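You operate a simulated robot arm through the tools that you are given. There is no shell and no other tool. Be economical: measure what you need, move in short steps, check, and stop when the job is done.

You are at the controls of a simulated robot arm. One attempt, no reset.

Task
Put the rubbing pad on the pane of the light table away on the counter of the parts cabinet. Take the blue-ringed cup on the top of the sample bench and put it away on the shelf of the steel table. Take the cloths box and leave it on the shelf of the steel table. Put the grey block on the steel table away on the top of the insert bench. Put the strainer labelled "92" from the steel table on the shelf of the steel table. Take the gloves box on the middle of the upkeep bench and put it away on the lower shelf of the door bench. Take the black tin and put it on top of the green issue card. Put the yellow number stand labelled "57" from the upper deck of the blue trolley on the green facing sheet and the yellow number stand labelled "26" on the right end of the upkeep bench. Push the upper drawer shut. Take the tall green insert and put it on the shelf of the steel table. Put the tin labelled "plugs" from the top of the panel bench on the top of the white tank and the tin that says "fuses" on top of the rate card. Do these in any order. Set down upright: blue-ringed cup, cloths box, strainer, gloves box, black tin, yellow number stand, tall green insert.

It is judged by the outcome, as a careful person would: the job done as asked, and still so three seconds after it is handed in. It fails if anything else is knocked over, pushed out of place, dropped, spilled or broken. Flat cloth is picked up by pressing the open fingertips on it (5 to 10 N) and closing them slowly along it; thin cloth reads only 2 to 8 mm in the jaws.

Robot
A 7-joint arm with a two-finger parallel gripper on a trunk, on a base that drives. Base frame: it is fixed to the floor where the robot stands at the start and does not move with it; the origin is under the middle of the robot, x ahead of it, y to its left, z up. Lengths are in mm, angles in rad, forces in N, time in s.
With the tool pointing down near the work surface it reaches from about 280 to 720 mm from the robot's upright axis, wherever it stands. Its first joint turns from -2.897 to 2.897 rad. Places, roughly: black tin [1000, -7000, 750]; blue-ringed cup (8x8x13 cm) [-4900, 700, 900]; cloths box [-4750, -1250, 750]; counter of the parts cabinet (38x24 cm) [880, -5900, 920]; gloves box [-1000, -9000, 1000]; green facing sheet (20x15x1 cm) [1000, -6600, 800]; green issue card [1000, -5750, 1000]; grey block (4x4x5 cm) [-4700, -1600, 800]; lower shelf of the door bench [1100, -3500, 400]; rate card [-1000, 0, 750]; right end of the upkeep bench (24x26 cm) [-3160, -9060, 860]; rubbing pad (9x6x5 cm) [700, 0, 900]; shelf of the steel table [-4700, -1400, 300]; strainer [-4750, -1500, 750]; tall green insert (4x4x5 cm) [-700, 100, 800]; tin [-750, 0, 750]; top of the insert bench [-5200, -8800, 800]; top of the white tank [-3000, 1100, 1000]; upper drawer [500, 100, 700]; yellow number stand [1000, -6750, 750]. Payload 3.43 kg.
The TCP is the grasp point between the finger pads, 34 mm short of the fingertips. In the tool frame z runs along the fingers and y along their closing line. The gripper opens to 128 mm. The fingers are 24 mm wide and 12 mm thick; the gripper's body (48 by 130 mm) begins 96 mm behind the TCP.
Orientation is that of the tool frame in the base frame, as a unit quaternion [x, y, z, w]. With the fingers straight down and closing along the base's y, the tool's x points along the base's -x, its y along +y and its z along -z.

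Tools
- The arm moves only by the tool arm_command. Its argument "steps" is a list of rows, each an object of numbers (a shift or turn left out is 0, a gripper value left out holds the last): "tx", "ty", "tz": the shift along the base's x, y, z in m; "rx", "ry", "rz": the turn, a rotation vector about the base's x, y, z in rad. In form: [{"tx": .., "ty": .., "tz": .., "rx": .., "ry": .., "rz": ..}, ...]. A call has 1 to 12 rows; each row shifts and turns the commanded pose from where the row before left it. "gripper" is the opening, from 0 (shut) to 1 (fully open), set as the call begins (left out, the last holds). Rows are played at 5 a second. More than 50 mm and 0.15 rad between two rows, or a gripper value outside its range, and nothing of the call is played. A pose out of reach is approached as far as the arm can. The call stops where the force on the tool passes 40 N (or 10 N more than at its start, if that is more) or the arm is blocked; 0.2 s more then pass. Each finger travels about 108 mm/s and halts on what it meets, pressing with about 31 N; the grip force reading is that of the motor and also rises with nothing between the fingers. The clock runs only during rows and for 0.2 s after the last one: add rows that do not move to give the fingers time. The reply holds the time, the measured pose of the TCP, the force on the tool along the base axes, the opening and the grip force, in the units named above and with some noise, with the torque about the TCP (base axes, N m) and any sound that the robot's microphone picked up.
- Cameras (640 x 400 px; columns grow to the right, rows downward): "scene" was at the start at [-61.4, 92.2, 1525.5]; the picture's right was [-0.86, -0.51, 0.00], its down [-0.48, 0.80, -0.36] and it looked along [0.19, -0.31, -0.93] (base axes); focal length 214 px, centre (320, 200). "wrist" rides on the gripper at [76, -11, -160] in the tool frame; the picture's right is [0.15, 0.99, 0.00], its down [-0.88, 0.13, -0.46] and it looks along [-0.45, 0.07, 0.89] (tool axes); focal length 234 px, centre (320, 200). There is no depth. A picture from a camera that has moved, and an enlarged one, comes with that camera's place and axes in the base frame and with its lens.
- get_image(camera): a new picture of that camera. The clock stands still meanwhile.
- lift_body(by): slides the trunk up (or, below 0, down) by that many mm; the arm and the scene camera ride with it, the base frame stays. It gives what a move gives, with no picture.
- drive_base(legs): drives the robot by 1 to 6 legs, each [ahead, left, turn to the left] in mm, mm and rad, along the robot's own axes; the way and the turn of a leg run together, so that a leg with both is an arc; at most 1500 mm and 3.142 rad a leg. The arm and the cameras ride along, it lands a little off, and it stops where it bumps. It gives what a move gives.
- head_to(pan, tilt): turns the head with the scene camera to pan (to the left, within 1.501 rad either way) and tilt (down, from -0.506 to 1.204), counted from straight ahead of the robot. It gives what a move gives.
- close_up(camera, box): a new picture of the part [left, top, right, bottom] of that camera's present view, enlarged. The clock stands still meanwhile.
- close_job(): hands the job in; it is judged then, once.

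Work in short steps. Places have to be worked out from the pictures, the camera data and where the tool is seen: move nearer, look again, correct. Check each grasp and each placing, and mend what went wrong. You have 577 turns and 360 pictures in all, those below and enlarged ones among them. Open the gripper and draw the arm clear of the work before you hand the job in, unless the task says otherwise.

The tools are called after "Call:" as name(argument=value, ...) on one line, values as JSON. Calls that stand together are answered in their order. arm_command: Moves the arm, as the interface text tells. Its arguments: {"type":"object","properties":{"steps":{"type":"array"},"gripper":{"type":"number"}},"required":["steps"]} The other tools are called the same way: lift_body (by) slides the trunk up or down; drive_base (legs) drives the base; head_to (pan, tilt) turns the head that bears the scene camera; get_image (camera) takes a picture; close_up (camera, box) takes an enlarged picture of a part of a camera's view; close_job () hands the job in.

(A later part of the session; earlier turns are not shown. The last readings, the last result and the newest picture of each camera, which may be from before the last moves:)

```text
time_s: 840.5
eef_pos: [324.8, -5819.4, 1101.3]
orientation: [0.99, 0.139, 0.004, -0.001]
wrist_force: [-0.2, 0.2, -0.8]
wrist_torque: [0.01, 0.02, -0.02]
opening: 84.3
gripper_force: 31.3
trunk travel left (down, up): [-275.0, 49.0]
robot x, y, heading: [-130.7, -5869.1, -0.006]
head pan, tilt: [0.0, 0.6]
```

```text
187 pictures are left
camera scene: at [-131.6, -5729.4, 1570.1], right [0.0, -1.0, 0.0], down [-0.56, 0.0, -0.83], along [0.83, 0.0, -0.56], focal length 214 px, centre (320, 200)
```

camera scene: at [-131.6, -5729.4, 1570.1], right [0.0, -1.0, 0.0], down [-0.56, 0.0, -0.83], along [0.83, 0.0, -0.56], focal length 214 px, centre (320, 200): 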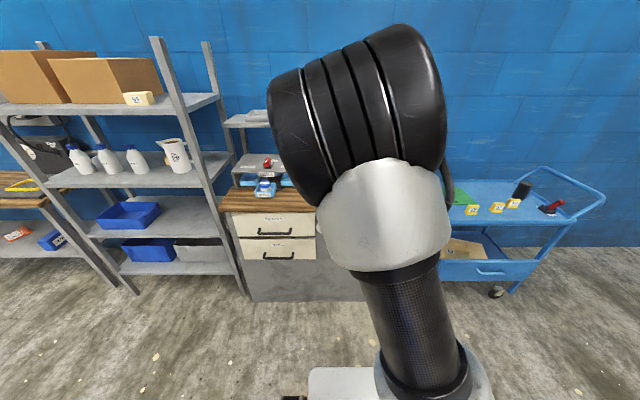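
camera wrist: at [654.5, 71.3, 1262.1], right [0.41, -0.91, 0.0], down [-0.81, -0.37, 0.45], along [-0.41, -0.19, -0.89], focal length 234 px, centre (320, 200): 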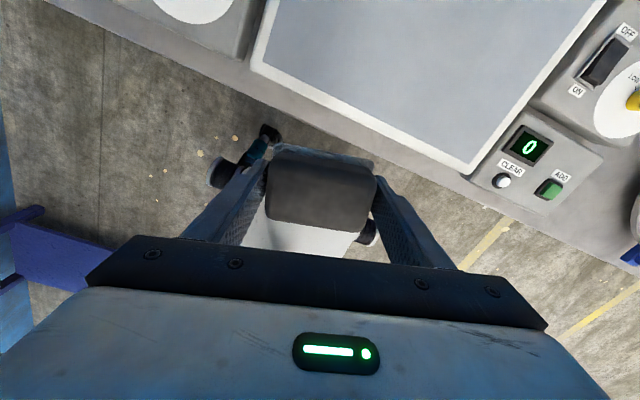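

The arm hides the cabinet; I shift left 400 mm and look with the head panned right.

Call:
drive_base(legs=[[0, 500, 0]])

Call:
head_to(pan=0.0, tilt=0.5)

Call:
get_image(camera="scene")

Call:
head_to(pan=-0.75, tilt=0.45)

Call:
get_image(camera="scene")

```text
time_s: 845.8
eef_pos: [325.3, -5315.5, 1102.2]
orientation: [0.99, 0.139, 0.004, 0.0]
wrist_force: [0.5, -1.1, -1.1]
wrist_torque: [-0.03, 0.0, 0.01]
opening: 84.3
gripper_force: 30.9
trunk travel left (down, up): [-275.0, 49.0]
robot x, y, heading: [-132.0, -5363.3, -0.007]
head pan, tilt: [0.0, 0.6]
```

```text
time_s: 846.5
eef_pos: [325.8, -5315.0, 1102.0]
orientation: [0.99, 0.139, 0.004, -0.001]
wrist_force: [0.5, 0.3, -1.0]
wrist_torque: [0.03, 0.0, 0.02]
opening: 84.1
gripper_force: 30.7
trunk travel left (down, up): [-275.0, 49.0]
robot x, y, heading: [-128.1, -5367.0, -0.004]
head pan, tilt: [0.0, 0.499]
```

```text
186 pictures are left
camera scene: at [-128.0, -5225.7, 1579.1], right [0.0, -1.0, 0.0], down [-0.48, 0.0, -0.88], along [0.88, 0.0, -0.48], focal length 214 px, centre (320, 200)
```

scene: 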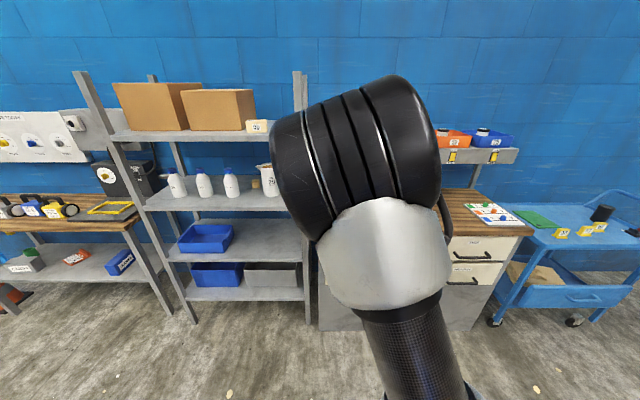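

```text
time_s: 847.6
eef_pos: [324.4, -5314.9, 1101.4]
orientation: [0.99, 0.14, 0.004, 0.0]
wrist_force: [-0.6, -1.0, -1.1]
wrist_torque: [-0.02, -0.01, -0.01]
opening: 84.4
gripper_force: 30.9
trunk travel left (down, up): [-275.0, 49.0]
robot x, y, heading: [-130.3, -5368.3, -0.0]
head pan, tilt: [-0.75, 0.45]
```

```text
185 pictures are left
camera scene: at [-151.8, -5288.3, 1583.6], right [-0.68, -0.73, 0.0], down [-0.32, 0.3, -0.9], along [0.66, -0.61, -0.44], focal length 214 px, centre (320, 200)
```

scene: 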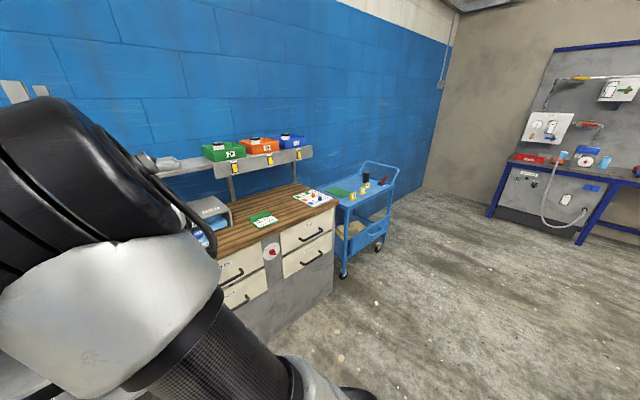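

Call:
close_up(camera="scene", box=[190, 130, 400, 261])

```text
3.05 times, centred on (295, 196) of scene
camera zoom: at [-151.8, -5288.3, 1583.6], right [-0.68, -0.73, 0.0], down [-0.32, 0.3, -0.9], along [0.66, -0.61, -0.44], focal length 654 px, centre (396, 214)
```

zoom: 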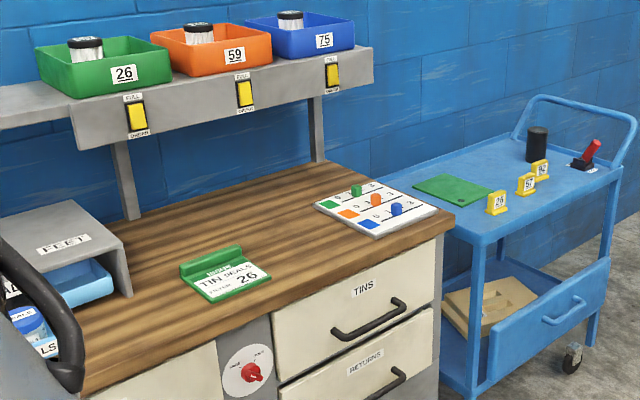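

Card "TIN SEALS 26" (green issue card), the tally board and the blue trolley with green sheet, three number stands and the black tin are all visible. The wood counter between card and tally board is free. I drive up to it.

Call:
drive_base(legs=[[0, -630, 0], [400, 0, 0]])

Call:
get_image(camera="wrist")

Call:
head_to(pan=0.0, tilt=0.7)

Call:
get_image(camera="scene")

```text
time_s: 856.2
eef_pos: [724.7, -5945.3, 1101.8]
orientation: [0.99, 0.138, 0.003, -0.001]
wrist_force: [0.0, 0.8, -1.3]
wrist_torque: [0.0, 0.0, 0.0]
opening: 84.2
gripper_force: 31.2
trunk travel left (down, up): [-275.0, 49.0]
robot x, y, heading: [270.5, -5997.0, -0.002]
head pan, tilt: [-0.75, 0.45]
```

```text
183 pictures are left
camera wrist: at [794.2, -5914.0, 1261.9], right [0.41, -0.91, 0.0], down [-0.81, -0.37, 0.45], along [-0.41, -0.19, -0.89], focal length 234 px, centre (320, 200)
```

wrist: 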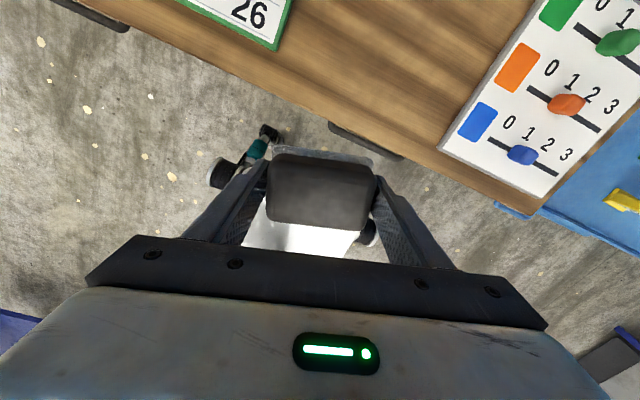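

```text
time_s: 857.3
eef_pos: [726.5, -5945.5, 1102.1]
orientation: [0.99, 0.138, 0.004, 0.0]
wrist_force: [0.1, 0.5, -1.7]
wrist_torque: [0.0, 0.02, -0.01]
opening: 84.4
gripper_force: 30.9
trunk travel left (down, up): [-275.0, 49.0]
robot x, y, heading: [269.9, -5993.3, 0.001]
head pan, tilt: [0.0, 0.7]
```

```text
182 pictures are left
camera scene: at [265.7, -5854.7, 1561.5], right [0.0, -1.0, 0.0], down [-0.64, 0.0, -0.77], along [0.77, 0.0, -0.64], focal length 214 px, centre (320, 200)
```

scene: 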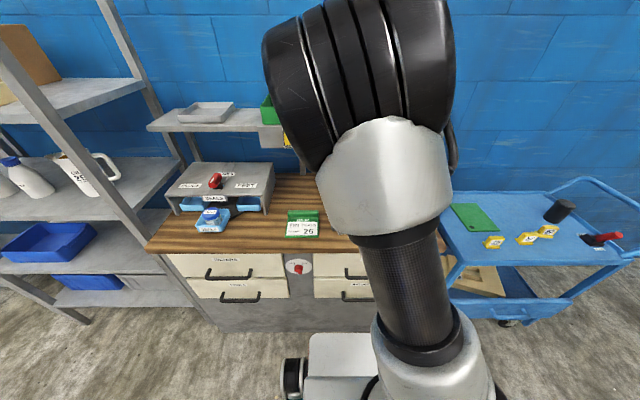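

Target spot (868,-5980), free of card and board. Move over and lower gently.

Call:
arm_command(steps=[{"tx": 0.036, "ty": -0.009}, {"tx": 0.036, "ty": -0.009}, {"tx": 0.036, "ty": -0.009}, {"tx": 0.034, "ty": -0.008}, {"tz": -0.045}, {"tz": -0.045}, {"tz": -0.03}, {}])

Call:
get_image(camera="wrist")

```text
time_s: 859.1
eef_pos: [867.8, -5981.2, 981.2]
orientation: [0.99, 0.138, 0.003, -0.001]
wrist_force: [0.9, 1.0, -0.8]
wrist_torque: [0.01, -0.01, -0.01]
opening: 84.1
gripper_force: 31.3
trunk travel left (down, up): [-275.0, 49.0]
robot x, y, heading: [270.6, -5994.7, -0.001]
head pan, tilt: [0.0, 0.7]
```

```text
181 pictures are left
camera wrist: at [936.5, -5948.9, 1141.1], right [0.41, -0.91, 0.0], down [-0.81, -0.37, 0.45], along [-0.41, -0.19, -0.89], focal length 234 px, centre (320, 200)
```

wrist: 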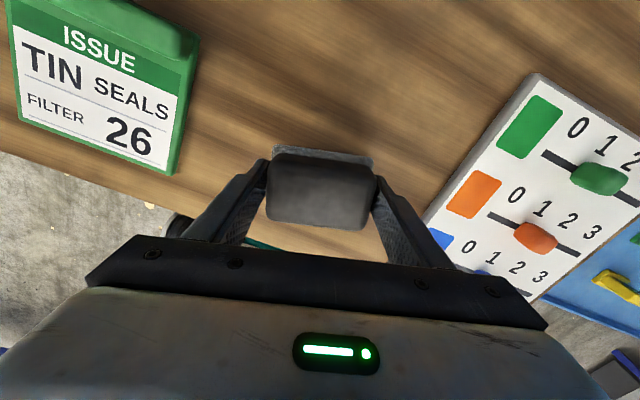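

Call:
arm_command(steps=[{"tz": -0.02}, {"tz": -0.008}, {"tz": -0.005}, {"tz": -0.004}, {"tz": -0.004}, {"tz": -0.004}, {"tz": -0.004}, {}])

```text
time_s: 860.0
eef_pos: [868.1, -5980.0, 954.3]
orientation: [0.991, 0.137, 0.008, -0.001]
wrist_force: [-11.4, 1.7, 19.7]
wrist_torque: [-0.89, 0.31, -0.55]
opening: 84.1
gripper_force: 31.0
trunk travel left (down, up): [-275.0, 49.0]
robot x, y, heading: [267.2, -5993.0, -0.004]
head pan, tilt: [0.0, 0.7]
stopped in row 4: the force on the tool passed its limit at 44 N (the readings are from after the stop); the commanded pose is now the measured one
```

Contact: counter z≈920. Release and rise.

Call:
arm_command(steps=[{"tz": 0.003}, {}, {}], gripper=0.82)

Call:
arm_command(steps=[{"tz": 0.02}, {"tz": 0.04}, {"tz": 0.045}, {"tz": 0.045}, {}])

Call:
get_image(camera="wrist")

```text
time_s: 860.9
eef_pos: [868.7, -5981.1, 953.7]
orientation: [0.99, 0.139, 0.008, -0.001]
wrist_force: [1.2, -0.7, 5.3]
wrist_torque: [0.25, 0.08, 0.01]
opening: 104.0
gripper_force: 0.0
trunk travel left (down, up): [-275.0, 49.0]
robot x, y, heading: [271.3, -5997.4, -0.009]
head pan, tilt: [0.0, 0.7]
```

```text
time_s: 862.0
eef_pos: [868.7, -5978.8, 1106.0]
orientation: [0.99, 0.138, 0.006, -0.002]
wrist_force: [-0.2, -0.4, -0.6]
wrist_torque: [0.02, 0.0, 0.0]
opening: 105.0
gripper_force: 0.1
trunk travel left (down, up): [-275.0, 49.0]
robot x, y, heading: [273.3, -5997.1, -0.005]
head pan, tilt: [0.0, 0.7]
```

```text
180 pictures are left
camera wrist: at [937.1, -5948.2, 1265.6], right [0.41, -0.91, 0.0], down [-0.82, -0.37, 0.44], along [-0.4, -0.18, -0.9], focal length 234 px, centre (320, 200)
```

wrist: 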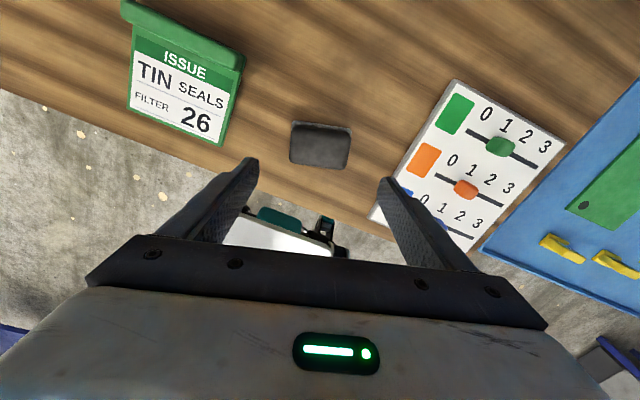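

Pad placed. Card flat centre ≈(857,-5786). Now I retract and move right to face the trolley.

Call:
arm_command(steps=[{"tx": -0.045}, {"tx": -0.045}, {"tx": -0.045}, {"tx": -0.045}, {"rz": -0.125}, {"rz": -0.125}], gripper=1)

Call:
drive_base(legs=[[-130, 0, 0], [0, -600, 0]])

Call:
head_to(pan=-0.35, tilt=0.6)

Call:
get_image(camera="scene")

Call:
get_image(camera="wrist")

```text
time_s: 863.5
eef_pos: [688.6, -5979.3, 1104.9]
orientation: [1.0, 0.013, 0.006, 0.0]
wrist_force: [-0.3, -0.4, -0.7]
wrist_torque: [-0.03, 0.01, 0.01]
opening: 127.9
gripper_force: 0.1
trunk travel left (down, up): [-275.0, 49.0]
robot x, y, heading: [271.2, -5996.3, -0.003]
head pan, tilt: [0.0, 0.7]
```

```text
time_s: 870.5
eef_pos: [555.4, -6571.0, 1104.4]
orientation: [1.0, 0.014, 0.007, -0.001]
wrist_force: [0.0, -0.9, 0.7]
wrist_torque: [0.0, 0.0, 0.02]
opening: 127.8
gripper_force: 0.0
trunk travel left (down, up): [-275.0, 49.0]
robot x, y, heading: [139.7, -6586.4, -0.006]
head pan, tilt: [0.0, 0.7]
```

```text
time_s: 871.4
eef_pos: [555.0, -6572.0, 1103.7]
orientation: [1.0, 0.014, 0.007, 0.001]
wrist_force: [0.4, 0.7, 0.0]
wrist_torque: [0.01, 0.02, -0.01]
opening: 127.9
gripper_force: 0.1
trunk travel left (down, up): [-275.0, 49.0]
robot x, y, heading: [135.7, -6586.1, -0.004]
head pan, tilt: [-0.351, 0.6]
```

```text
179 pictures are left
camera scene: at [130.4, -6477.3, 1570.1], right [-0.35, -0.94, 0.0], down [-0.53, 0.2, -0.82], along [0.77, -0.29, -0.57], focal length 214 px, centre (320, 200)
```

scene: 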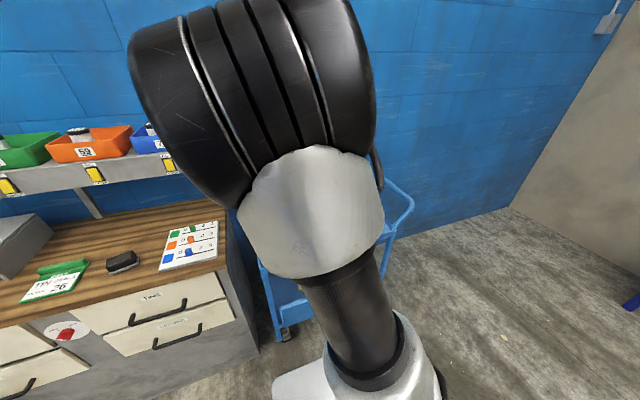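

```text
178 pictures are left
camera wrist: at [629.5, -6558.4, 1264.7], right [0.17, -0.98, 0.0], down [-0.88, -0.16, 0.44], along [-0.44, -0.08, -0.9], focal length 234 px, centre (320, 200)
```

wrist: 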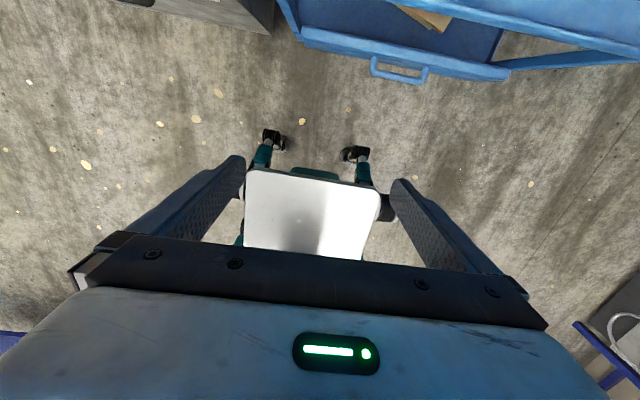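

The scene view is blocked, so I use the wrist camera: drive closer and reach over the trolley.

Call:
drive_base(legs=[[190, -180, 0]])

Call:
arm_command(steps=[{"tx": 0.045}, {"tx": 0.045}, {"tx": 0.045}, {"ry": -0.13}, {"ry": -0.13}, {}])

Call:
get_image(camera="wrist")

```text
time_s: 873.7
eef_pos: [745.3, -6751.0, 1104.1]
orientation: [1.0, 0.014, 0.006, -0.001]
wrist_force: [0.0, -0.2, -0.6]
wrist_torque: [-0.02, 0.01, 0.02]
opening: 128.2
gripper_force: 0.0
trunk travel left (down, up): [-275.0, 49.0]
robot x, y, heading: [325.0, -6767.7, -0.005]
head pan, tilt: [-0.351, 0.6]
```

```text
time_s: 875.1
eef_pos: [879.5, -6751.0, 1104.1]
orientation: [0.99, 0.015, 0.137, 0.001]
wrist_force: [0.3, 0.8, 0.1]
wrist_torque: [0.0, -0.02, 0.04]
opening: 128.0
gripper_force: 0.0
trunk travel left (down, up): [-275.0, 49.0]
robot x, y, heading: [329.5, -6766.0, -0.003]
head pan, tilt: [-0.351, 0.6]
```

```text
177 pictures are left
camera wrist: at [909.3, -6737.3, 1278.3], right [0.17, -0.98, 0.05], down [-0.97, -0.16, 0.2], along [-0.19, -0.08, -0.98], focal length 234 px, centre (320, 200)
```

wrist: 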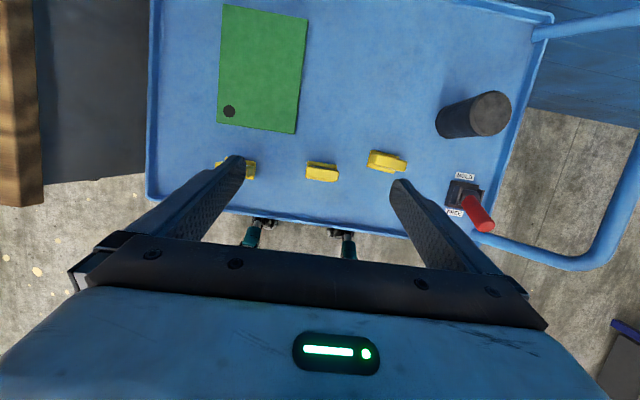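

Trolley deck z≈776. Left-to-right (from the robot): stands 26, 57, 92; tin at ≈(1030,-7041); green sheet centre ≈(1046,-6625). I move closer above the middle stand to see its shape and label.

Call:
drive_base(legs=[[60, 0, 0]])

Call:
arm_command(steps=[{"tz": -0.045, "tx": -0.01}, {"tz": -0.045, "tx": -0.01}, {"tz": -0.03, "tx": -0.02}, {"ty": -0.015}, {}])

Call:
get_image(camera="wrist")

```text
time_s: 876.1
eef_pos: [938.1, -6751.0, 1104.5]
orientation: [0.991, 0.014, 0.135, 0.002]
wrist_force: [-0.6, -0.1, -0.2]
wrist_torque: [0.0, 0.01, -0.02]
opening: 127.8
gripper_force: 0.0
trunk travel left (down, up): [-275.0, 49.0]
robot x, y, heading: [381.2, -6766.2, -0.005]
head pan, tilt: [-0.351, 0.6]
```

```text
time_s: 877.3
eef_pos: [898.4, -6765.5, 983.1]
orientation: [0.991, 0.014, 0.136, 0.001]
wrist_force: [0.2, 0.5, -0.6]
wrist_torque: [0.02, 0.02, 0.02]
opening: 127.8
gripper_force: 0.1
trunk travel left (down, up): [-275.0, 49.0]
robot x, y, heading: [384.6, -6770.1, -0.004]
head pan, tilt: [-0.351, 0.6]
```

```text
176 pictures are left
camera wrist: at [928.1, -6752.9, 1157.8], right [0.17, -0.98, 0.05], down [-0.97, -0.16, 0.2], along [-0.19, -0.08, -0.98], focal length 234 px, centre (320, 200)
```

wrist: 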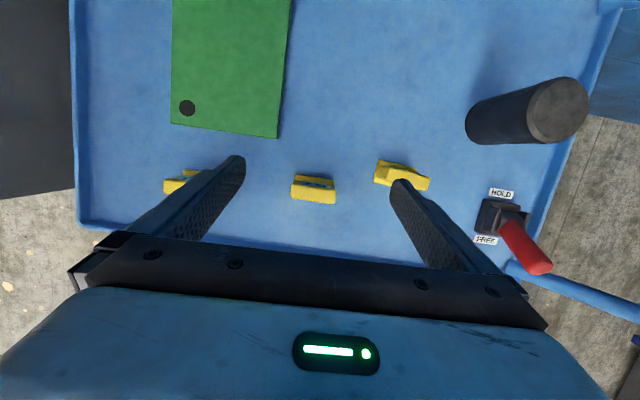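

Call:
close_up(camera="wrist", box=[240, 140, 440, 265])

```text
3.20 times, centred on (340, 202) of wrist
camera zoom: at [928.1, -6752.9, 1157.8], right [0.17, -0.98, 0.05], down [-0.97, -0.16, 0.2], along [-0.19, -0.08, -0.98], focal length 749 px, centre (256, 192)
```

zoom: 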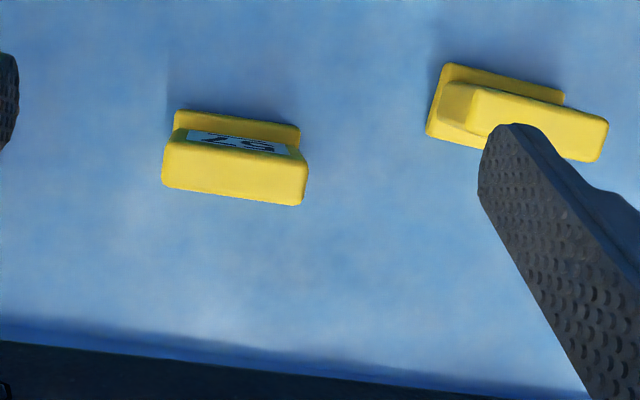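

The stand is an upright thick plate (~60 mm wide) with a foot behind; label 57 confirmed. I grip it across its width: opening ~88 mm, descend to z≈816.

Call:
arm_command(steps=[{"tx": -0.025, "ty": -0.003}, {"tz": -0.045}, {"tz": -0.045}, {}], gripper=0.7)

Call:
get_image(camera="wrist")

```text
time_s: 878.3
eef_pos: [873.3, -6769.5, 894.2]
orientation: [0.991, 0.014, 0.135, 0.001]
wrist_force: [-0.5, -0.1, -0.2]
wrist_torque: [0.02, 0.01, 0.02]
opening: 89.7
gripper_force: 0.0
trunk travel left (down, up): [-275.0, 49.0]
robot x, y, heading: [383.0, -6766.9, -0.002]
head pan, tilt: [-0.351, 0.6]
```

```text
174 pictures are left
camera wrist: at [903.6, -6756.3, 1067.7], right [0.17, -0.98, 0.05], down [-0.97, -0.16, 0.2], along [-0.19, -0.08, -0.98], focal length 234 px, centre (320, 200)
```

wrist: 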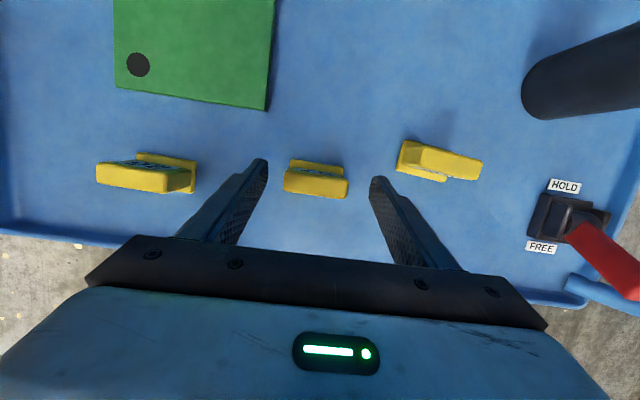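

Call:
arm_command(steps=[{"tx": 0.001, "tz": -0.035}, {"tz": -0.025}, {"tz": -0.014}, {}])

Call:
get_image(camera="wrist")

```text
time_s: 878.9
eef_pos: [874.3, -6768.1, 836.0]
orientation: [0.99, 0.014, 0.138, 0.0]
wrist_force: [-7.4, -1.2, 13.7]
wrist_torque: [0.54, 0.27, 0.15]
opening: 88.8
gripper_force: 0.1
trunk travel left (down, up): [-275.0, 49.0]
robot x, y, heading: [384.0, -6764.3, -0.004]
head pan, tilt: [-0.351, 0.6]
stopped in row 3: the force on the tool passed its limit at 196 N (the readings are from after the stop); the commanded pose is now the measured one
```

```text
173 pictures are left
camera wrist: at [903.8, -6755.0, 1010.0], right [0.17, -0.98, 0.04], down [-0.97, -0.16, 0.2], along [-0.19, -0.08, -0.98], focal length 234 px, centre (320, 200)
```

wrist: 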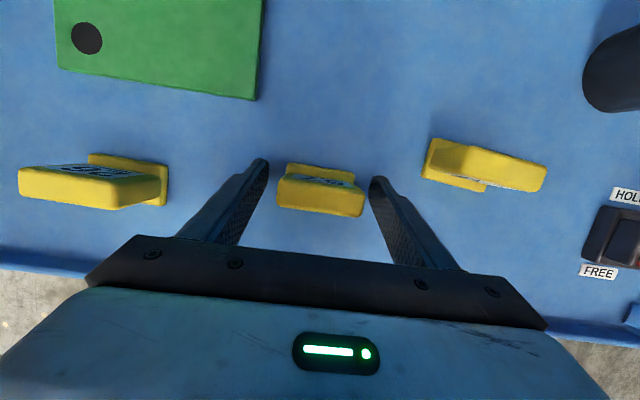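

The deck is higher (≈800) than estimated; I'll approach surfaces more slowly. Rise 3 mm and close on the stand.

Call:
arm_command(steps=[{"tz": 0.004}, {}])

Call:
arm_command(steps=[{}, {}, {}, {}], gripper=0)

Call:
arm_command(steps=[{"tz": 0.015}, {"tz": 0.03}, {"tz": 0.035}, {}])

Call:
get_image(camera="wrist")

```text
time_s: 879.5
eef_pos: [874.7, -6768.0, 838.8]
orientation: [0.991, 0.016, 0.137, -0.001]
wrist_force: [0.8, -0.5, 0.1]
wrist_torque: [0.01, 0.0, 0.03]
opening: 89.4
gripper_force: 0.1
trunk travel left (down, up): [-275.0, 49.0]
robot x, y, heading: [386.4, -6768.1, -0.005]
head pan, tilt: [-0.351, 0.6]
```

```text
time_s: 880.5
eef_pos: [874.4, -6767.2, 839.3]
orientation: [0.99, 0.014, 0.137, 0.0]
wrist_force: [-0.2, 0.2, -0.2]
wrist_torque: [-0.01, 0.0, 0.01]
opening: 59.4
gripper_force: 31.5
trunk travel left (down, up): [-275.0, 49.0]
robot x, y, heading: [388.8, -6769.7, -0.005]
head pan, tilt: [-0.351, 0.6]
```

```text
time_s: 881.5
eef_pos: [874.2, -6766.9, 918.3]
orientation: [0.99, 0.015, 0.137, -0.001]
wrist_force: [-0.4, 0.4, -1.0]
wrist_torque: [0.03, -0.01, 0.0]
opening: 59.4
gripper_force: 31.2
trunk travel left (down, up): [-275.0, 49.0]
robot x, y, heading: [385.2, -6765.4, -0.002]
head pan, tilt: [-0.351, 0.6]
```

```text
172 pictures are left
camera wrist: at [904.7, -6754.8, 1092.5], right [0.17, -0.98, 0.04], down [-0.97, -0.16, 0.2], along [-0.19, -0.07, -0.98], focal length 234 px, centre (320, 200)
```

wrist: 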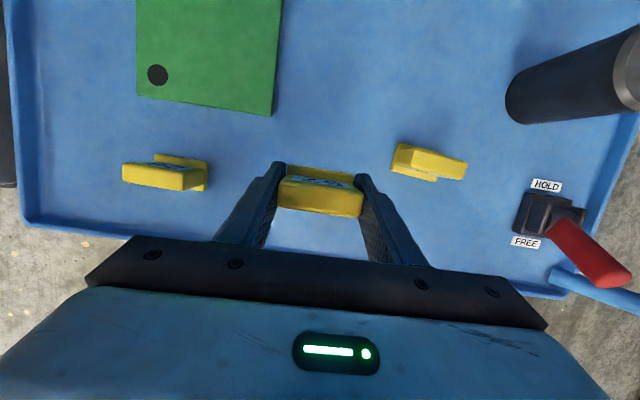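

Held. The sheet's near edge is x≈934, y -6558…-6708. I raise, shift the base left 110 mm and carry the stand over the sheet.

Call:
arm_command(steps=[{"tz": 0.04}, {"tz": 0.03}])

Call:
drive_base(legs=[[0, 115, 0]])

Call:
arm_command(steps=[{"tx": 0.045, "ty": 0.005}, {"tx": 0.045, "ty": 0.005}, {"tx": 0.04}, {"tz": -0.04}, {}])

Call:
get_image(camera="wrist")

```text
time_s: 882.1
eef_pos: [875.1, -6766.8, 987.4]
orientation: [0.991, 0.014, 0.136, -0.001]
wrist_force: [0.1, 0.3, -0.4]
wrist_torque: [-0.01, -0.02, 0.0]
opening: 59.4
gripper_force: 30.3
trunk travel left (down, up): [-275.0, 49.0]
robot x, y, heading: [385.8, -6766.0, -0.004]
head pan, tilt: [-0.351, 0.6]
```

```text
time_s: 883.9
eef_pos: [875.5, -6652.4, 987.8]
orientation: [0.991, 0.016, 0.136, -0.001]
wrist_force: [-0.4, -0.9, -0.1]
wrist_torque: [0.01, 0.02, -0.01]
opening: 59.4
gripper_force: 30.9
trunk travel left (down, up): [-275.0, 49.0]
robot x, y, heading: [382.1, -6654.3, 0.003]
head pan, tilt: [-0.351, 0.6]
```

```text
time_s: 885.1
eef_pos: [1005.8, -6642.0, 948.5]
orientation: [0.991, 0.015, 0.137, 0.0]
wrist_force: [0.4, 0.1, -0.9]
wrist_torque: [-0.01, 0.01, 0.04]
opening: 59.4
gripper_force: 31.1
trunk travel left (down, up): [-275.0, 49.0]
robot x, y, heading: [384.2, -6650.7, -0.0]
head pan, tilt: [-0.351, 0.6]
```

```text
171 pictures are left
camera wrist: at [1036.3, -6629.3, 1122.1], right [0.17, -0.98, 0.04], down [-0.97, -0.16, 0.2], along [-0.19, -0.08, -0.98], focal length 234 px, centre (320, 200)
```

wrist: 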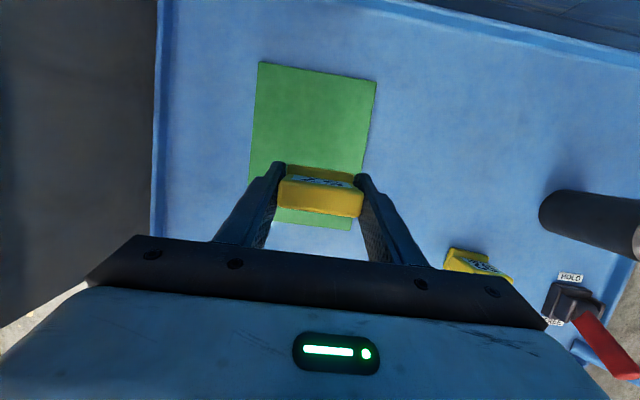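

Sheet centre ≈(1038,-6628). I nudge toward it and lower slowly.

Call:
arm_command(steps=[{"tx": 0.015, "ty": 0.01}, {"tz": -0.04}, {"tz": -0.03}, {"tz": -0.01}, {"tz": -0.005}, {"tz": -0.003}, {"tz": -0.003}, {"tz": -0.003}, {}])

```text
time_s: 887.1
eef_pos: [1020.6, -6632.4, 853.2]
orientation: [0.991, 0.016, 0.136, 0.0]
wrist_force: [0.7, 0.1, 0.0]
wrist_torque: [0.07, 0.02, -0.02]
opening: 59.5
gripper_force: 30.7
trunk travel left (down, up): [-275.0, 49.0]
robot x, y, heading: [382.0, -6653.2, -0.003]
head pan, tilt: [-0.351, 0.6]
```

Call:
arm_command(steps=[{"tz": -0.003}, {"tz": -0.002}, {"tz": -0.002}, {"tz": -0.002}, {"tz": -0.002}, {}])

Call:
get_image(camera="wrist")

```text
time_s: 888.5
eef_pos: [1021.0, -6633.9, 845.8]
orientation: [0.99, 0.015, 0.14, -0.001]
wrist_force: [-0.2, 0.7, 24.8]
wrist_torque: [0.2, -0.07, -0.03]
opening: 59.6
gripper_force: 31.5
trunk travel left (down, up): [-275.0, 49.0]
robot x, y, heading: [386.7, -6652.5, -0.003]
head pan, tilt: [-0.351, 0.6]
```

```text
170 pictures are left
camera wrist: at [1049.7, -6619.7, 1019.6], right [0.17, -0.98, 0.04], down [-0.97, -0.16, 0.19], along [-0.18, -0.08, -0.98], focal length 234 px, centre (320, 200)
```

wrist: 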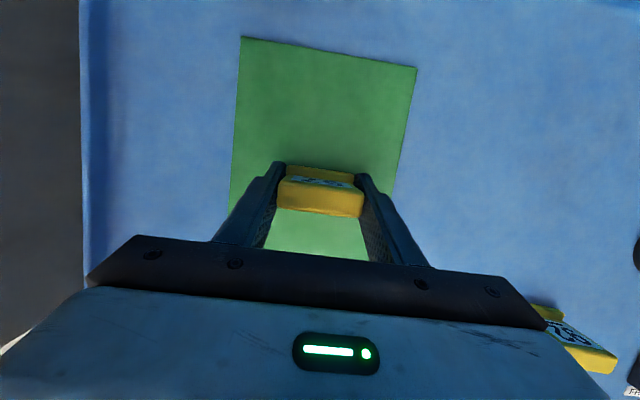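

Contact on the sheet. Release and rise.

Call:
arm_command(steps=[{"tz": 0.003}, {}, {}], gripper=0.62)

Call:
arm_command(steps=[{"tz": 0.02}, {"tz": 0.04}, {"tz": 0.045}, {"tz": 0.045}, {}])

Call:
get_image(camera="wrist")

```text
time_s: 889.3
eef_pos: [1019.5, -6631.7, 845.7]
orientation: [0.991, 0.015, 0.136, 0.0]
wrist_force: [0.3, 0.3, 0.1]
wrist_torque: [0.0, 0.0, -0.01]
opening: 79.4
gripper_force: 0.1
trunk travel left (down, up): [-275.0, 49.0]
robot x, y, heading: [383.4, -6653.5, -0.002]
head pan, tilt: [-0.351, 0.6]
```

```text
time_s: 890.5
eef_pos: [1020.0, -6630.6, 995.5]
orientation: [0.99, 0.016, 0.137, -0.001]
wrist_force: [0.0, 0.2, 1.3]
wrist_torque: [-0.02, 0.02, -0.02]
opening: 79.2
gripper_force: 0.0
trunk travel left (down, up): [-275.0, 49.0]
robot x, y, heading: [387.9, -6653.8, -0.001]
head pan, tilt: [-0.351, 0.6]
```

```text
169 pictures are left
camera wrist: at [1049.7, -6619.1, 1169.9], right [0.17, -0.98, 0.04], down [-0.97, -0.16, 0.2], along [-0.19, -0.08, -0.98], focal length 234 px, centre (320, 200)
```

wrist: 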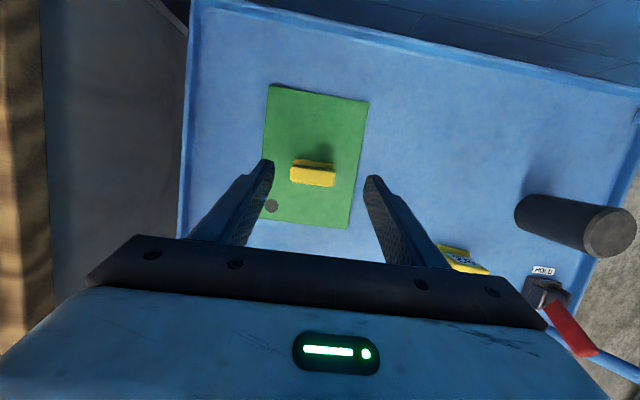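

Stand 57 stands on the sheet. Next the black tin at ≈(1015,-7002), top ≈907: raise, shift the base right and look.

Call:
arm_command(steps=[{"tz": 0.045}, {"tz": 0.035}])

Call:
drive_base(legs=[[0, -340, 0]])

Call:
get_image(camera="wrist")

```text
time_s: 891.1
eef_pos: [1020.1, -6632.8, 1076.0]
orientation: [0.991, 0.015, 0.136, 0.0]
wrist_force: [0.0, -0.4, -1.2]
wrist_torque: [0.01, 0.0, 0.0]
opening: 79.3
gripper_force: 0.0
trunk travel left (down, up): [-275.0, 49.0]
robot x, y, heading: [386.5, -6654.0, -0.002]
head pan, tilt: [-0.351, 0.6]
```

```text
time_s: 894.9
eef_pos: [1019.3, -6968.6, 1074.6]
orientation: [0.991, 0.015, 0.136, 0.0]
wrist_force: [1.0, 0.5, 0.0]
wrist_torque: [-0.01, -0.02, -0.01]
opening: 79.4
gripper_force: 0.0
trunk travel left (down, up): [-275.0, 49.0]
robot x, y, heading: [383.1, -6986.5, -0.003]
head pan, tilt: [-0.351, 0.6]
```

```text
168 pictures are left
camera wrist: at [1048.9, -6956.4, 1249.3], right [0.17, -0.98, 0.04], down [-0.97, -0.16, 0.2], along [-0.19, -0.08, -0.98], focal length 234 px, centre (320, 200)
```

wrist: 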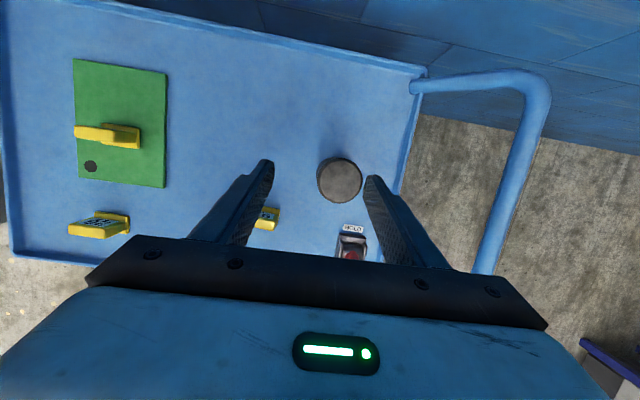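

Tin at (1018,-7006), Ø≈64. Align, descend to z≈872 and grip.

Call:
arm_command(steps=[{"ty": -0.037, "tx": -0.001}, {"tz": -0.045}, {"tz": -0.045}, {"tz": -0.045}, {"tz": -0.04}, {"tz": -0.025}, {}], gripper=0.8)

Call:
get_image(camera="wrist")

```text
time_s: 896.5
eef_pos: [1019.0, -7005.1, 874.6]
orientation: [0.99, 0.015, 0.138, 0.0]
wrist_force: [-0.6, -0.5, -0.1]
wrist_torque: [0.01, -0.01, -0.03]
opening: 102.8
gripper_force: 0.1
trunk travel left (down, up): [-275.0, 49.0]
robot x, y, heading: [386.8, -6984.5, -0.005]
head pan, tilt: [-0.351, 0.6]
```

```text
167 pictures are left
camera wrist: at [1048.1, -6993.5, 1048.9], right [0.17, -0.98, 0.04], down [-0.97, -0.16, 0.2], along [-0.19, -0.08, -0.98], focal length 234 px, centre (320, 200)
```

wrist: 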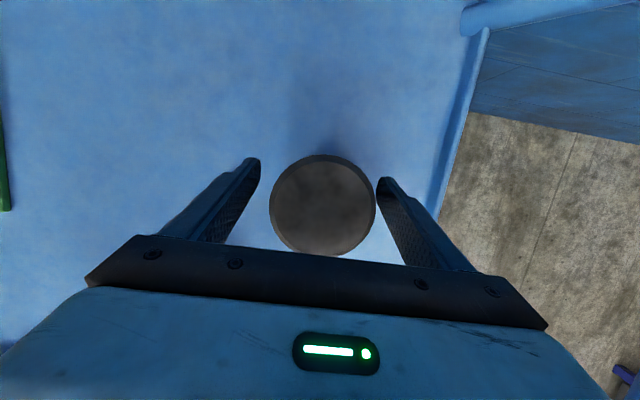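

Call:
arm_command(steps=[{}, {}, {}, {}], gripper=0)

Call:
arm_command(steps=[{"tz": 0.015}, {"tz": 0.04}, {"tz": 0.045}, {"tz": 0.045}, {"tz": 0.045}, {"tz": 0.03}, {}])

Call:
get_image(camera="wrist")

```text
time_s: 897.5
eef_pos: [1018.5, -7005.8, 876.2]
orientation: [0.991, 0.015, 0.136, 0.0]
wrist_force: [-0.2, -0.8, -0.6]
wrist_torque: [0.03, 0.0, -0.03]
opening: 67.0
gripper_force: 31.2
trunk travel left (down, up): [-275.0, 49.0]
robot x, y, heading: [384.2, -6985.9, -0.001]
head pan, tilt: [-0.351, 0.6]
```

```text
time_s: 899.1
eef_pos: [1017.9, -7005.6, 1095.3]
orientation: [0.99, 0.015, 0.137, -0.001]
wrist_force: [0.0, 0.5, -3.2]
wrist_torque: [0.02, -0.01, 0.02]
opening: 67.2
gripper_force: 31.1
trunk travel left (down, up): [-275.0, 49.0]
robot x, y, heading: [387.0, -6988.3, -0.009]
head pan, tilt: [-0.351, 0.6]
```

```text
166 pictures are left
camera wrist: at [1047.9, -6993.5, 1269.4], right [0.17, -0.98, 0.04], down [-0.97, -0.16, 0.2], along [-0.19, -0.08, -0.98], focal length 234 px, centre (320, 200)
```

wrist: 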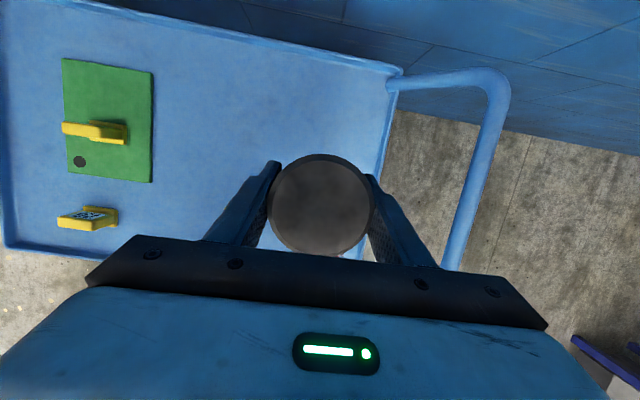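

Tin held. I back off and move along to the issue card at (853,-5788).

Call:
drive_base(legs=[[-250, 0, 0.005], [0, 1215, 0]])

Call:
get_image(camera="wrist")

```text
time_s: 912.4
eef_pos: [768.5, -5791.6, 1096.2]
orientation: [0.99, 0.015, 0.137, -0.001]
wrist_force: [0.1, 0.3, -3.8]
wrist_torque: [0.01, -0.01, -0.01]
opening: 67.0
gripper_force: 31.5
trunk travel left (down, up): [-275.0, 49.0]
robot x, y, heading: [132.9, -5774.8, -0.003]
head pan, tilt: [-0.351, 0.6]
```

```text
165 pictures are left
camera wrist: at [798.5, -5779.5, 1269.0], right [0.17, -0.98, 0.04], down [-0.97, -0.16, 0.2], along [-0.19, -0.08, -0.98], focal length 234 px, centre (320, 200)
```

wrist: 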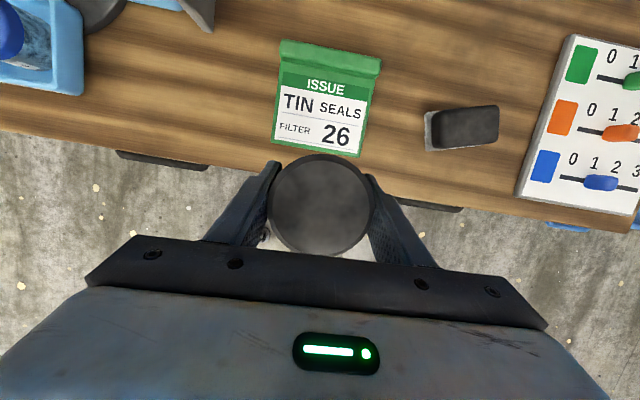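

Card centre confirmed (855,-5787). Drive 87 mm ahead and check alignment.

Call:
drive_base(legs=[[86, 0, 0]])

Call:
arm_command(steps=[{"ty": 0.004, "tz": -0.03}, {"tz": -0.02}, {}])

Call:
get_image(camera="wrist")

```text
time_s: 913.5
eef_pos: [855.4, -5792.2, 1095.1]
orientation: [0.99, 0.016, 0.137, -0.001]
wrist_force: [0.1, 0.8, -4.0]
wrist_torque: [0.02, 0.01, -0.01]
opening: 67.1
gripper_force: 31.0
trunk travel left (down, up): [-275.0, 49.0]
robot x, y, heading: [222.3, -5778.1, -0.002]
head pan, tilt: [-0.351, 0.6]
```

```text
time_s: 914.3
eef_pos: [855.8, -5788.5, 1044.7]
orientation: [0.991, 0.015, 0.137, -0.001]
wrist_force: [-0.1, -0.3, -4.5]
wrist_torque: [0.01, 0.0, -0.04]
opening: 66.9
gripper_force: 31.2
trunk travel left (down, up): [-275.0, 49.0]
robot x, y, heading: [223.7, -5777.2, -0.001]
head pan, tilt: [-0.351, 0.6]
```

```text
164 pictures are left
camera wrist: at [884.8, -5775.8, 1218.4], right [0.17, -0.98, 0.04], down [-0.97, -0.16, 0.2], along [-0.19, -0.08, -0.98], focal length 234 px, centre (320, 200)
```

wrist: 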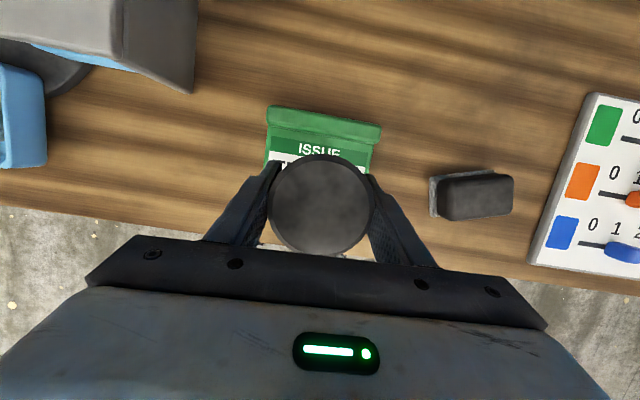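

Call:
arm_command(steps=[{"tz": -0.02}, {"tz": -0.008}, {"tz": -0.004}, {"tz": -0.003}, {"tz": -0.003}, {"tz": -0.003}, {}])

Call:
arm_command(steps=[{"tz": -0.002}, {"tz": -0.002}, {"tz": -0.002}, {"tz": -0.002}, {}])

```text
time_s: 915.9
eef_pos: [855.7, -5788.0, 1004.9]
orientation: [0.99, 0.014, 0.138, 0.0]
wrist_force: [-1.1, 0.0, 6.1]
wrist_torque: [0.22, 0.15, 0.01]
opening: 67.0
gripper_force: 30.9
trunk travel left (down, up): [-275.0, 49.0]
robot x, y, heading: [219.3, -5773.8, -0.001]
head pan, tilt: [-0.351, 0.6]
```

```text
time_s: 917.1
eef_pos: [855.2, -5788.1, 997.4]
orientation: [0.99, 0.016, 0.139, -0.001]
wrist_force: [3.4, 0.2, 27.6]
wrist_torque: [0.13, 0.06, 0.14]
opening: 66.9
gripper_force: 31.2
trunk travel left (down, up): [-275.0, 49.0]
robot x, y, heading: [223.7, -5775.4, 0.002]
head pan, tilt: [-0.351, 0.6]
```

Set on the card. Release and rise.

Call:
arm_command(steps=[{"tz": 0.003}, {}, {}], gripper=0.72)

Call:
arm_command(steps=[{"tz": 0.02}, {"tz": 0.04}, {"tz": 0.045}, {"tz": 0.045}, {}])

Call:
get_image(camera="wrist")

```text
time_s: 917.9
eef_pos: [854.3, -5788.5, 999.4]
orientation: [0.991, 0.015, 0.137, 0.0]
wrist_force: [-0.3, 0.3, 0.5]
wrist_torque: [0.01, 0.04, 0.0]
opening: 92.2
gripper_force: 0.0
trunk travel left (down, up): [-275.0, 49.0]
robot x, y, heading: [217.4, -5779.9, 0.0]
head pan, tilt: [-0.351, 0.6]
```

```text
time_s: 919.1
eef_pos: [853.2, -5788.1, 1149.1]
orientation: [0.99, 0.016, 0.137, -0.001]
wrist_force: [0.6, -1.1, -0.6]
wrist_torque: [0.01, 0.0, 0.0]
opening: 92.1
gripper_force: 0.1
trunk travel left (down, up): [-275.0, 49.0]
robot x, y, heading: [221.1, -5774.1, 0.002]
head pan, tilt: [-0.351, 0.6]
```

```text
163 pictures are left
camera wrist: at [884.0, -5775.8, 1323.5], right [0.17, -0.98, 0.04], down [-0.97, -0.16, 0.2], along [-0.19, -0.08, -0.98], focal length 234 px, centre (320, 200)
```

wrist: 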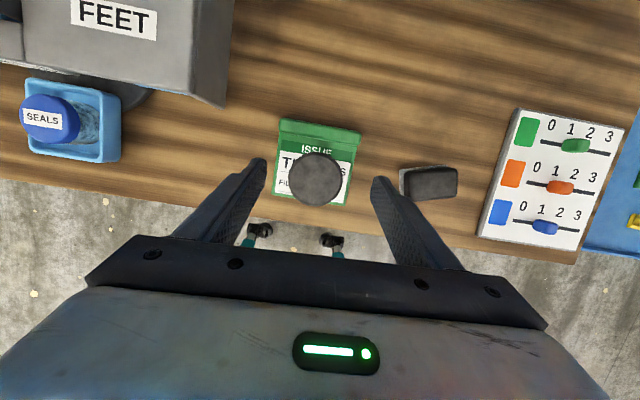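

Tin stands on the card. Last item: stand 26 on the trolley. I retract and drive over it.

Call:
arm_command(steps=[{"tx": -0.045}, {"tx": -0.045}, {}], gripper=0.7)

Call:
drive_base(legs=[[-120, 0, 0], [0, -825, 0], [210, 0, 0]])

Call:
get_image(camera="wrist")

```text
time_s: 919.9
eef_pos: [764.7, -5787.0, 1149.7]
orientation: [0.99, 0.016, 0.137, 0.0]
wrist_force: [0.3, 0.3, 0.8]
wrist_torque: [-0.02, 0.02, 0.01]
opening: 89.8
gripper_force: 0.1
trunk travel left (down, up): [-275.0, 49.0]
robot x, y, heading: [222.2, -5775.6, -0.005]
head pan, tilt: [-0.351, 0.6]
```

```text
time_s: 930.3
eef_pos: [851.6, -6610.0, 1149.6]
orientation: [0.991, 0.016, 0.136, -0.001]
wrist_force: [-0.3, 0.0, -0.4]
wrist_torque: [0.0, 0.05, 0.01]
opening: 89.7
gripper_force: 0.1
trunk travel left (down, up): [-275.0, 49.0]
robot x, y, heading: [305.1, -6601.0, 0.002]
head pan, tilt: [-0.351, 0.6]
```

```text
162 pictures are left
camera wrist: at [881.0, -6598.0, 1323.1], right [0.17, -0.98, 0.04], down [-0.97, -0.16, 0.2], along [-0.19, -0.08, -0.98], focal length 234 px, centre (320, 200)
```

wrist: 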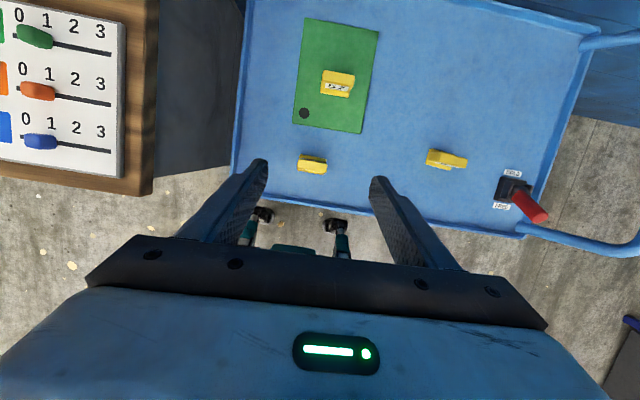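

26 at (859,-6608). Descend partway and verify label.

Call:
arm_command(steps=[{"tx": 0.008, "ty": 0.002}, {"tz": -0.045}, {"tz": -0.045}, {"tz": -0.045}, {"tz": -0.045}, {"tz": -0.045}, {}])

Call:
close_up(camera="wrist", box=[220, 120, 420, 245])

```text
time_s: 931.9
eef_pos: [860.0, -6608.3, 923.4]
orientation: [0.991, 0.016, 0.136, 0.0]
wrist_force: [0.0, -0.1, 0.0]
wrist_torque: [0.0, -0.01, 0.02]
opening: 89.6
gripper_force: 0.0
trunk travel left (down, up): [-275.0, 49.0]
robot x, y, heading: [309.9, -6600.2, 0.003]
head pan, tilt: [-0.351, 0.6]
```

```text
3.20 times, centred on (320, 182) of wrist
camera zoom: at [889.2, -6595.9, 1097.8], right [0.17, -0.98, 0.04], down [-0.97, -0.16, 0.2], along [-0.19, -0.08, -0.98], focal length 749 px, centre (320, 256)
```

zoom: 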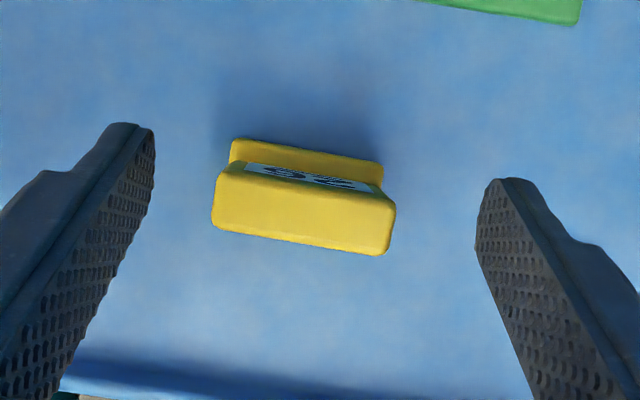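

Good; align -4 mm in x and descend slowly to z≈841.

Call:
arm_command(steps=[{"tx": -0.004, "tz": -0.035}, {"tz": -0.025}, {"tz": -0.012}, {"tz": -0.006}, {"tz": -0.004}, {}])

Call:
arm_command(steps=[{}, {}, {}, {}], gripper=0)

Call:
arm_command(steps=[{"tz": 0.015}, {"tz": 0.04}, {"tz": 0.045}, {"tz": 0.045}, {"tz": 0.045}, {}])

Call:
get_image(camera="wrist")

```text
time_s: 933.3
eef_pos: [855.0, -6608.5, 841.8]
orientation: [0.991, 0.017, 0.136, -0.001]
wrist_force: [0.0, -0.4, -1.1]
wrist_torque: [0.02, 0.01, -0.01]
opening: 89.7
gripper_force: 0.3
trunk travel left (down, up): [-275.0, 49.0]
robot x, y, heading: [308.6, -6601.9, -0.003]
head pan, tilt: [-0.351, 0.6]
```

```text
time_s: 934.3
eef_pos: [854.8, -6609.5, 843.2]
orientation: [0.991, 0.017, 0.136, -0.001]
wrist_force: [0.1, -0.1, 0.0]
wrist_torque: [0.02, 0.03, 0.01]
opening: 59.5
gripper_force: 30.8
trunk travel left (down, up): [-275.0, 49.0]
robot x, y, heading: [308.9, -6599.3, -0.001]
head pan, tilt: [-0.351, 0.6]
```

```text
time_s: 935.7
eef_pos: [855.2, -6609.3, 1033.3]
orientation: [0.99, 0.016, 0.137, 0.0]
wrist_force: [0.4, 0.3, -0.8]
wrist_torque: [0.04, 0.02, -0.02]
opening: 59.4
gripper_force: 30.7
trunk travel left (down, up): [-275.0, 49.0]
robot x, y, heading: [307.3, -6600.2, -0.001]
head pan, tilt: [-0.351, 0.6]
```

```text
160 pictures are left
camera wrist: at [885.5, -6597.1, 1207.5], right [0.17, -0.98, 0.04], down [-0.97, -0.16, 0.2], along [-0.19, -0.08, -0.98], focal length 234 px, centre (320, 200)
```

wrist: 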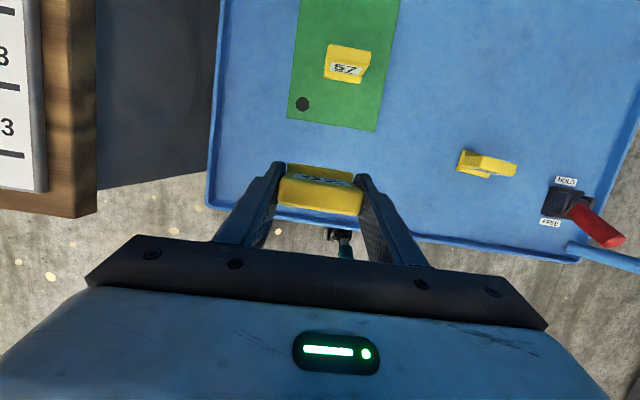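

Held; 57 stands fine on its sheet. I back off, turn to -y and drive to the right end of the upkeep bench.

Call:
drive_base(legs=[[-450, 0, 0], [0, 0, -1.57], [1150, 0, 0], [0, -1500, 0], [0, -1480, 0]])

Call:
head_to(pan=0.0, tilt=0.5)

Call:
get_image(camera="scene")

```text
time_s: 975.9
eef_pos: [-3096.1, -8358.2, 1033.8]
orientation: [0.721, -0.68, 0.098, 0.095]
wrist_force: [-0.4, 0.2, 0.2]
wrist_torque: [-0.01, 0.05, -0.02]
opening: 59.3
gripper_force: 31.2
trunk travel left (down, up): [-275.0, 49.0]
robot x, y, heading: [-3097.1, -7809.1, -1.548]
head pan, tilt: [-0.351, 0.6]
```

```text
time_s: 976.8
eef_pos: [-3095.9, -8357.3, 1032.6]
orientation: [0.72, -0.68, 0.098, 0.095]
wrist_force: [0.7, 0.5, -1.0]
wrist_torque: [-0.01, -0.02, -0.01]
opening: 59.4
gripper_force: 30.8
trunk travel left (down, up): [-275.0, 49.0]
robot x, y, heading: [-3098.6, -7808.6, -1.543]
head pan, tilt: [0.0, 0.499]
```

```text
159 pictures are left
camera scene: at [-2959.6, -7806.2, 1579.1], right [-1.0, -0.02, 0.0], down [-0.01, 0.48, -0.88], along [0.02, -0.88, -0.48], focal length 214 px, centre (320, 200)
```

scene: 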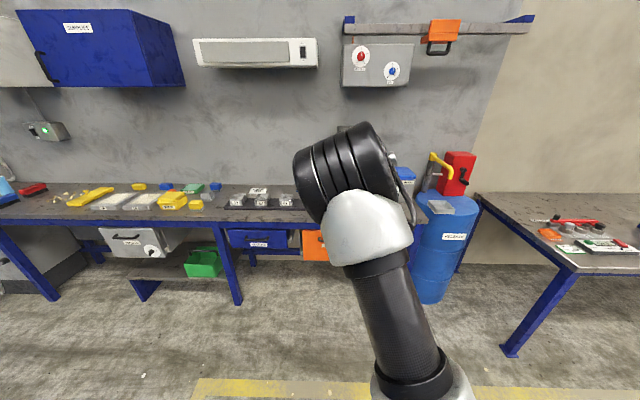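

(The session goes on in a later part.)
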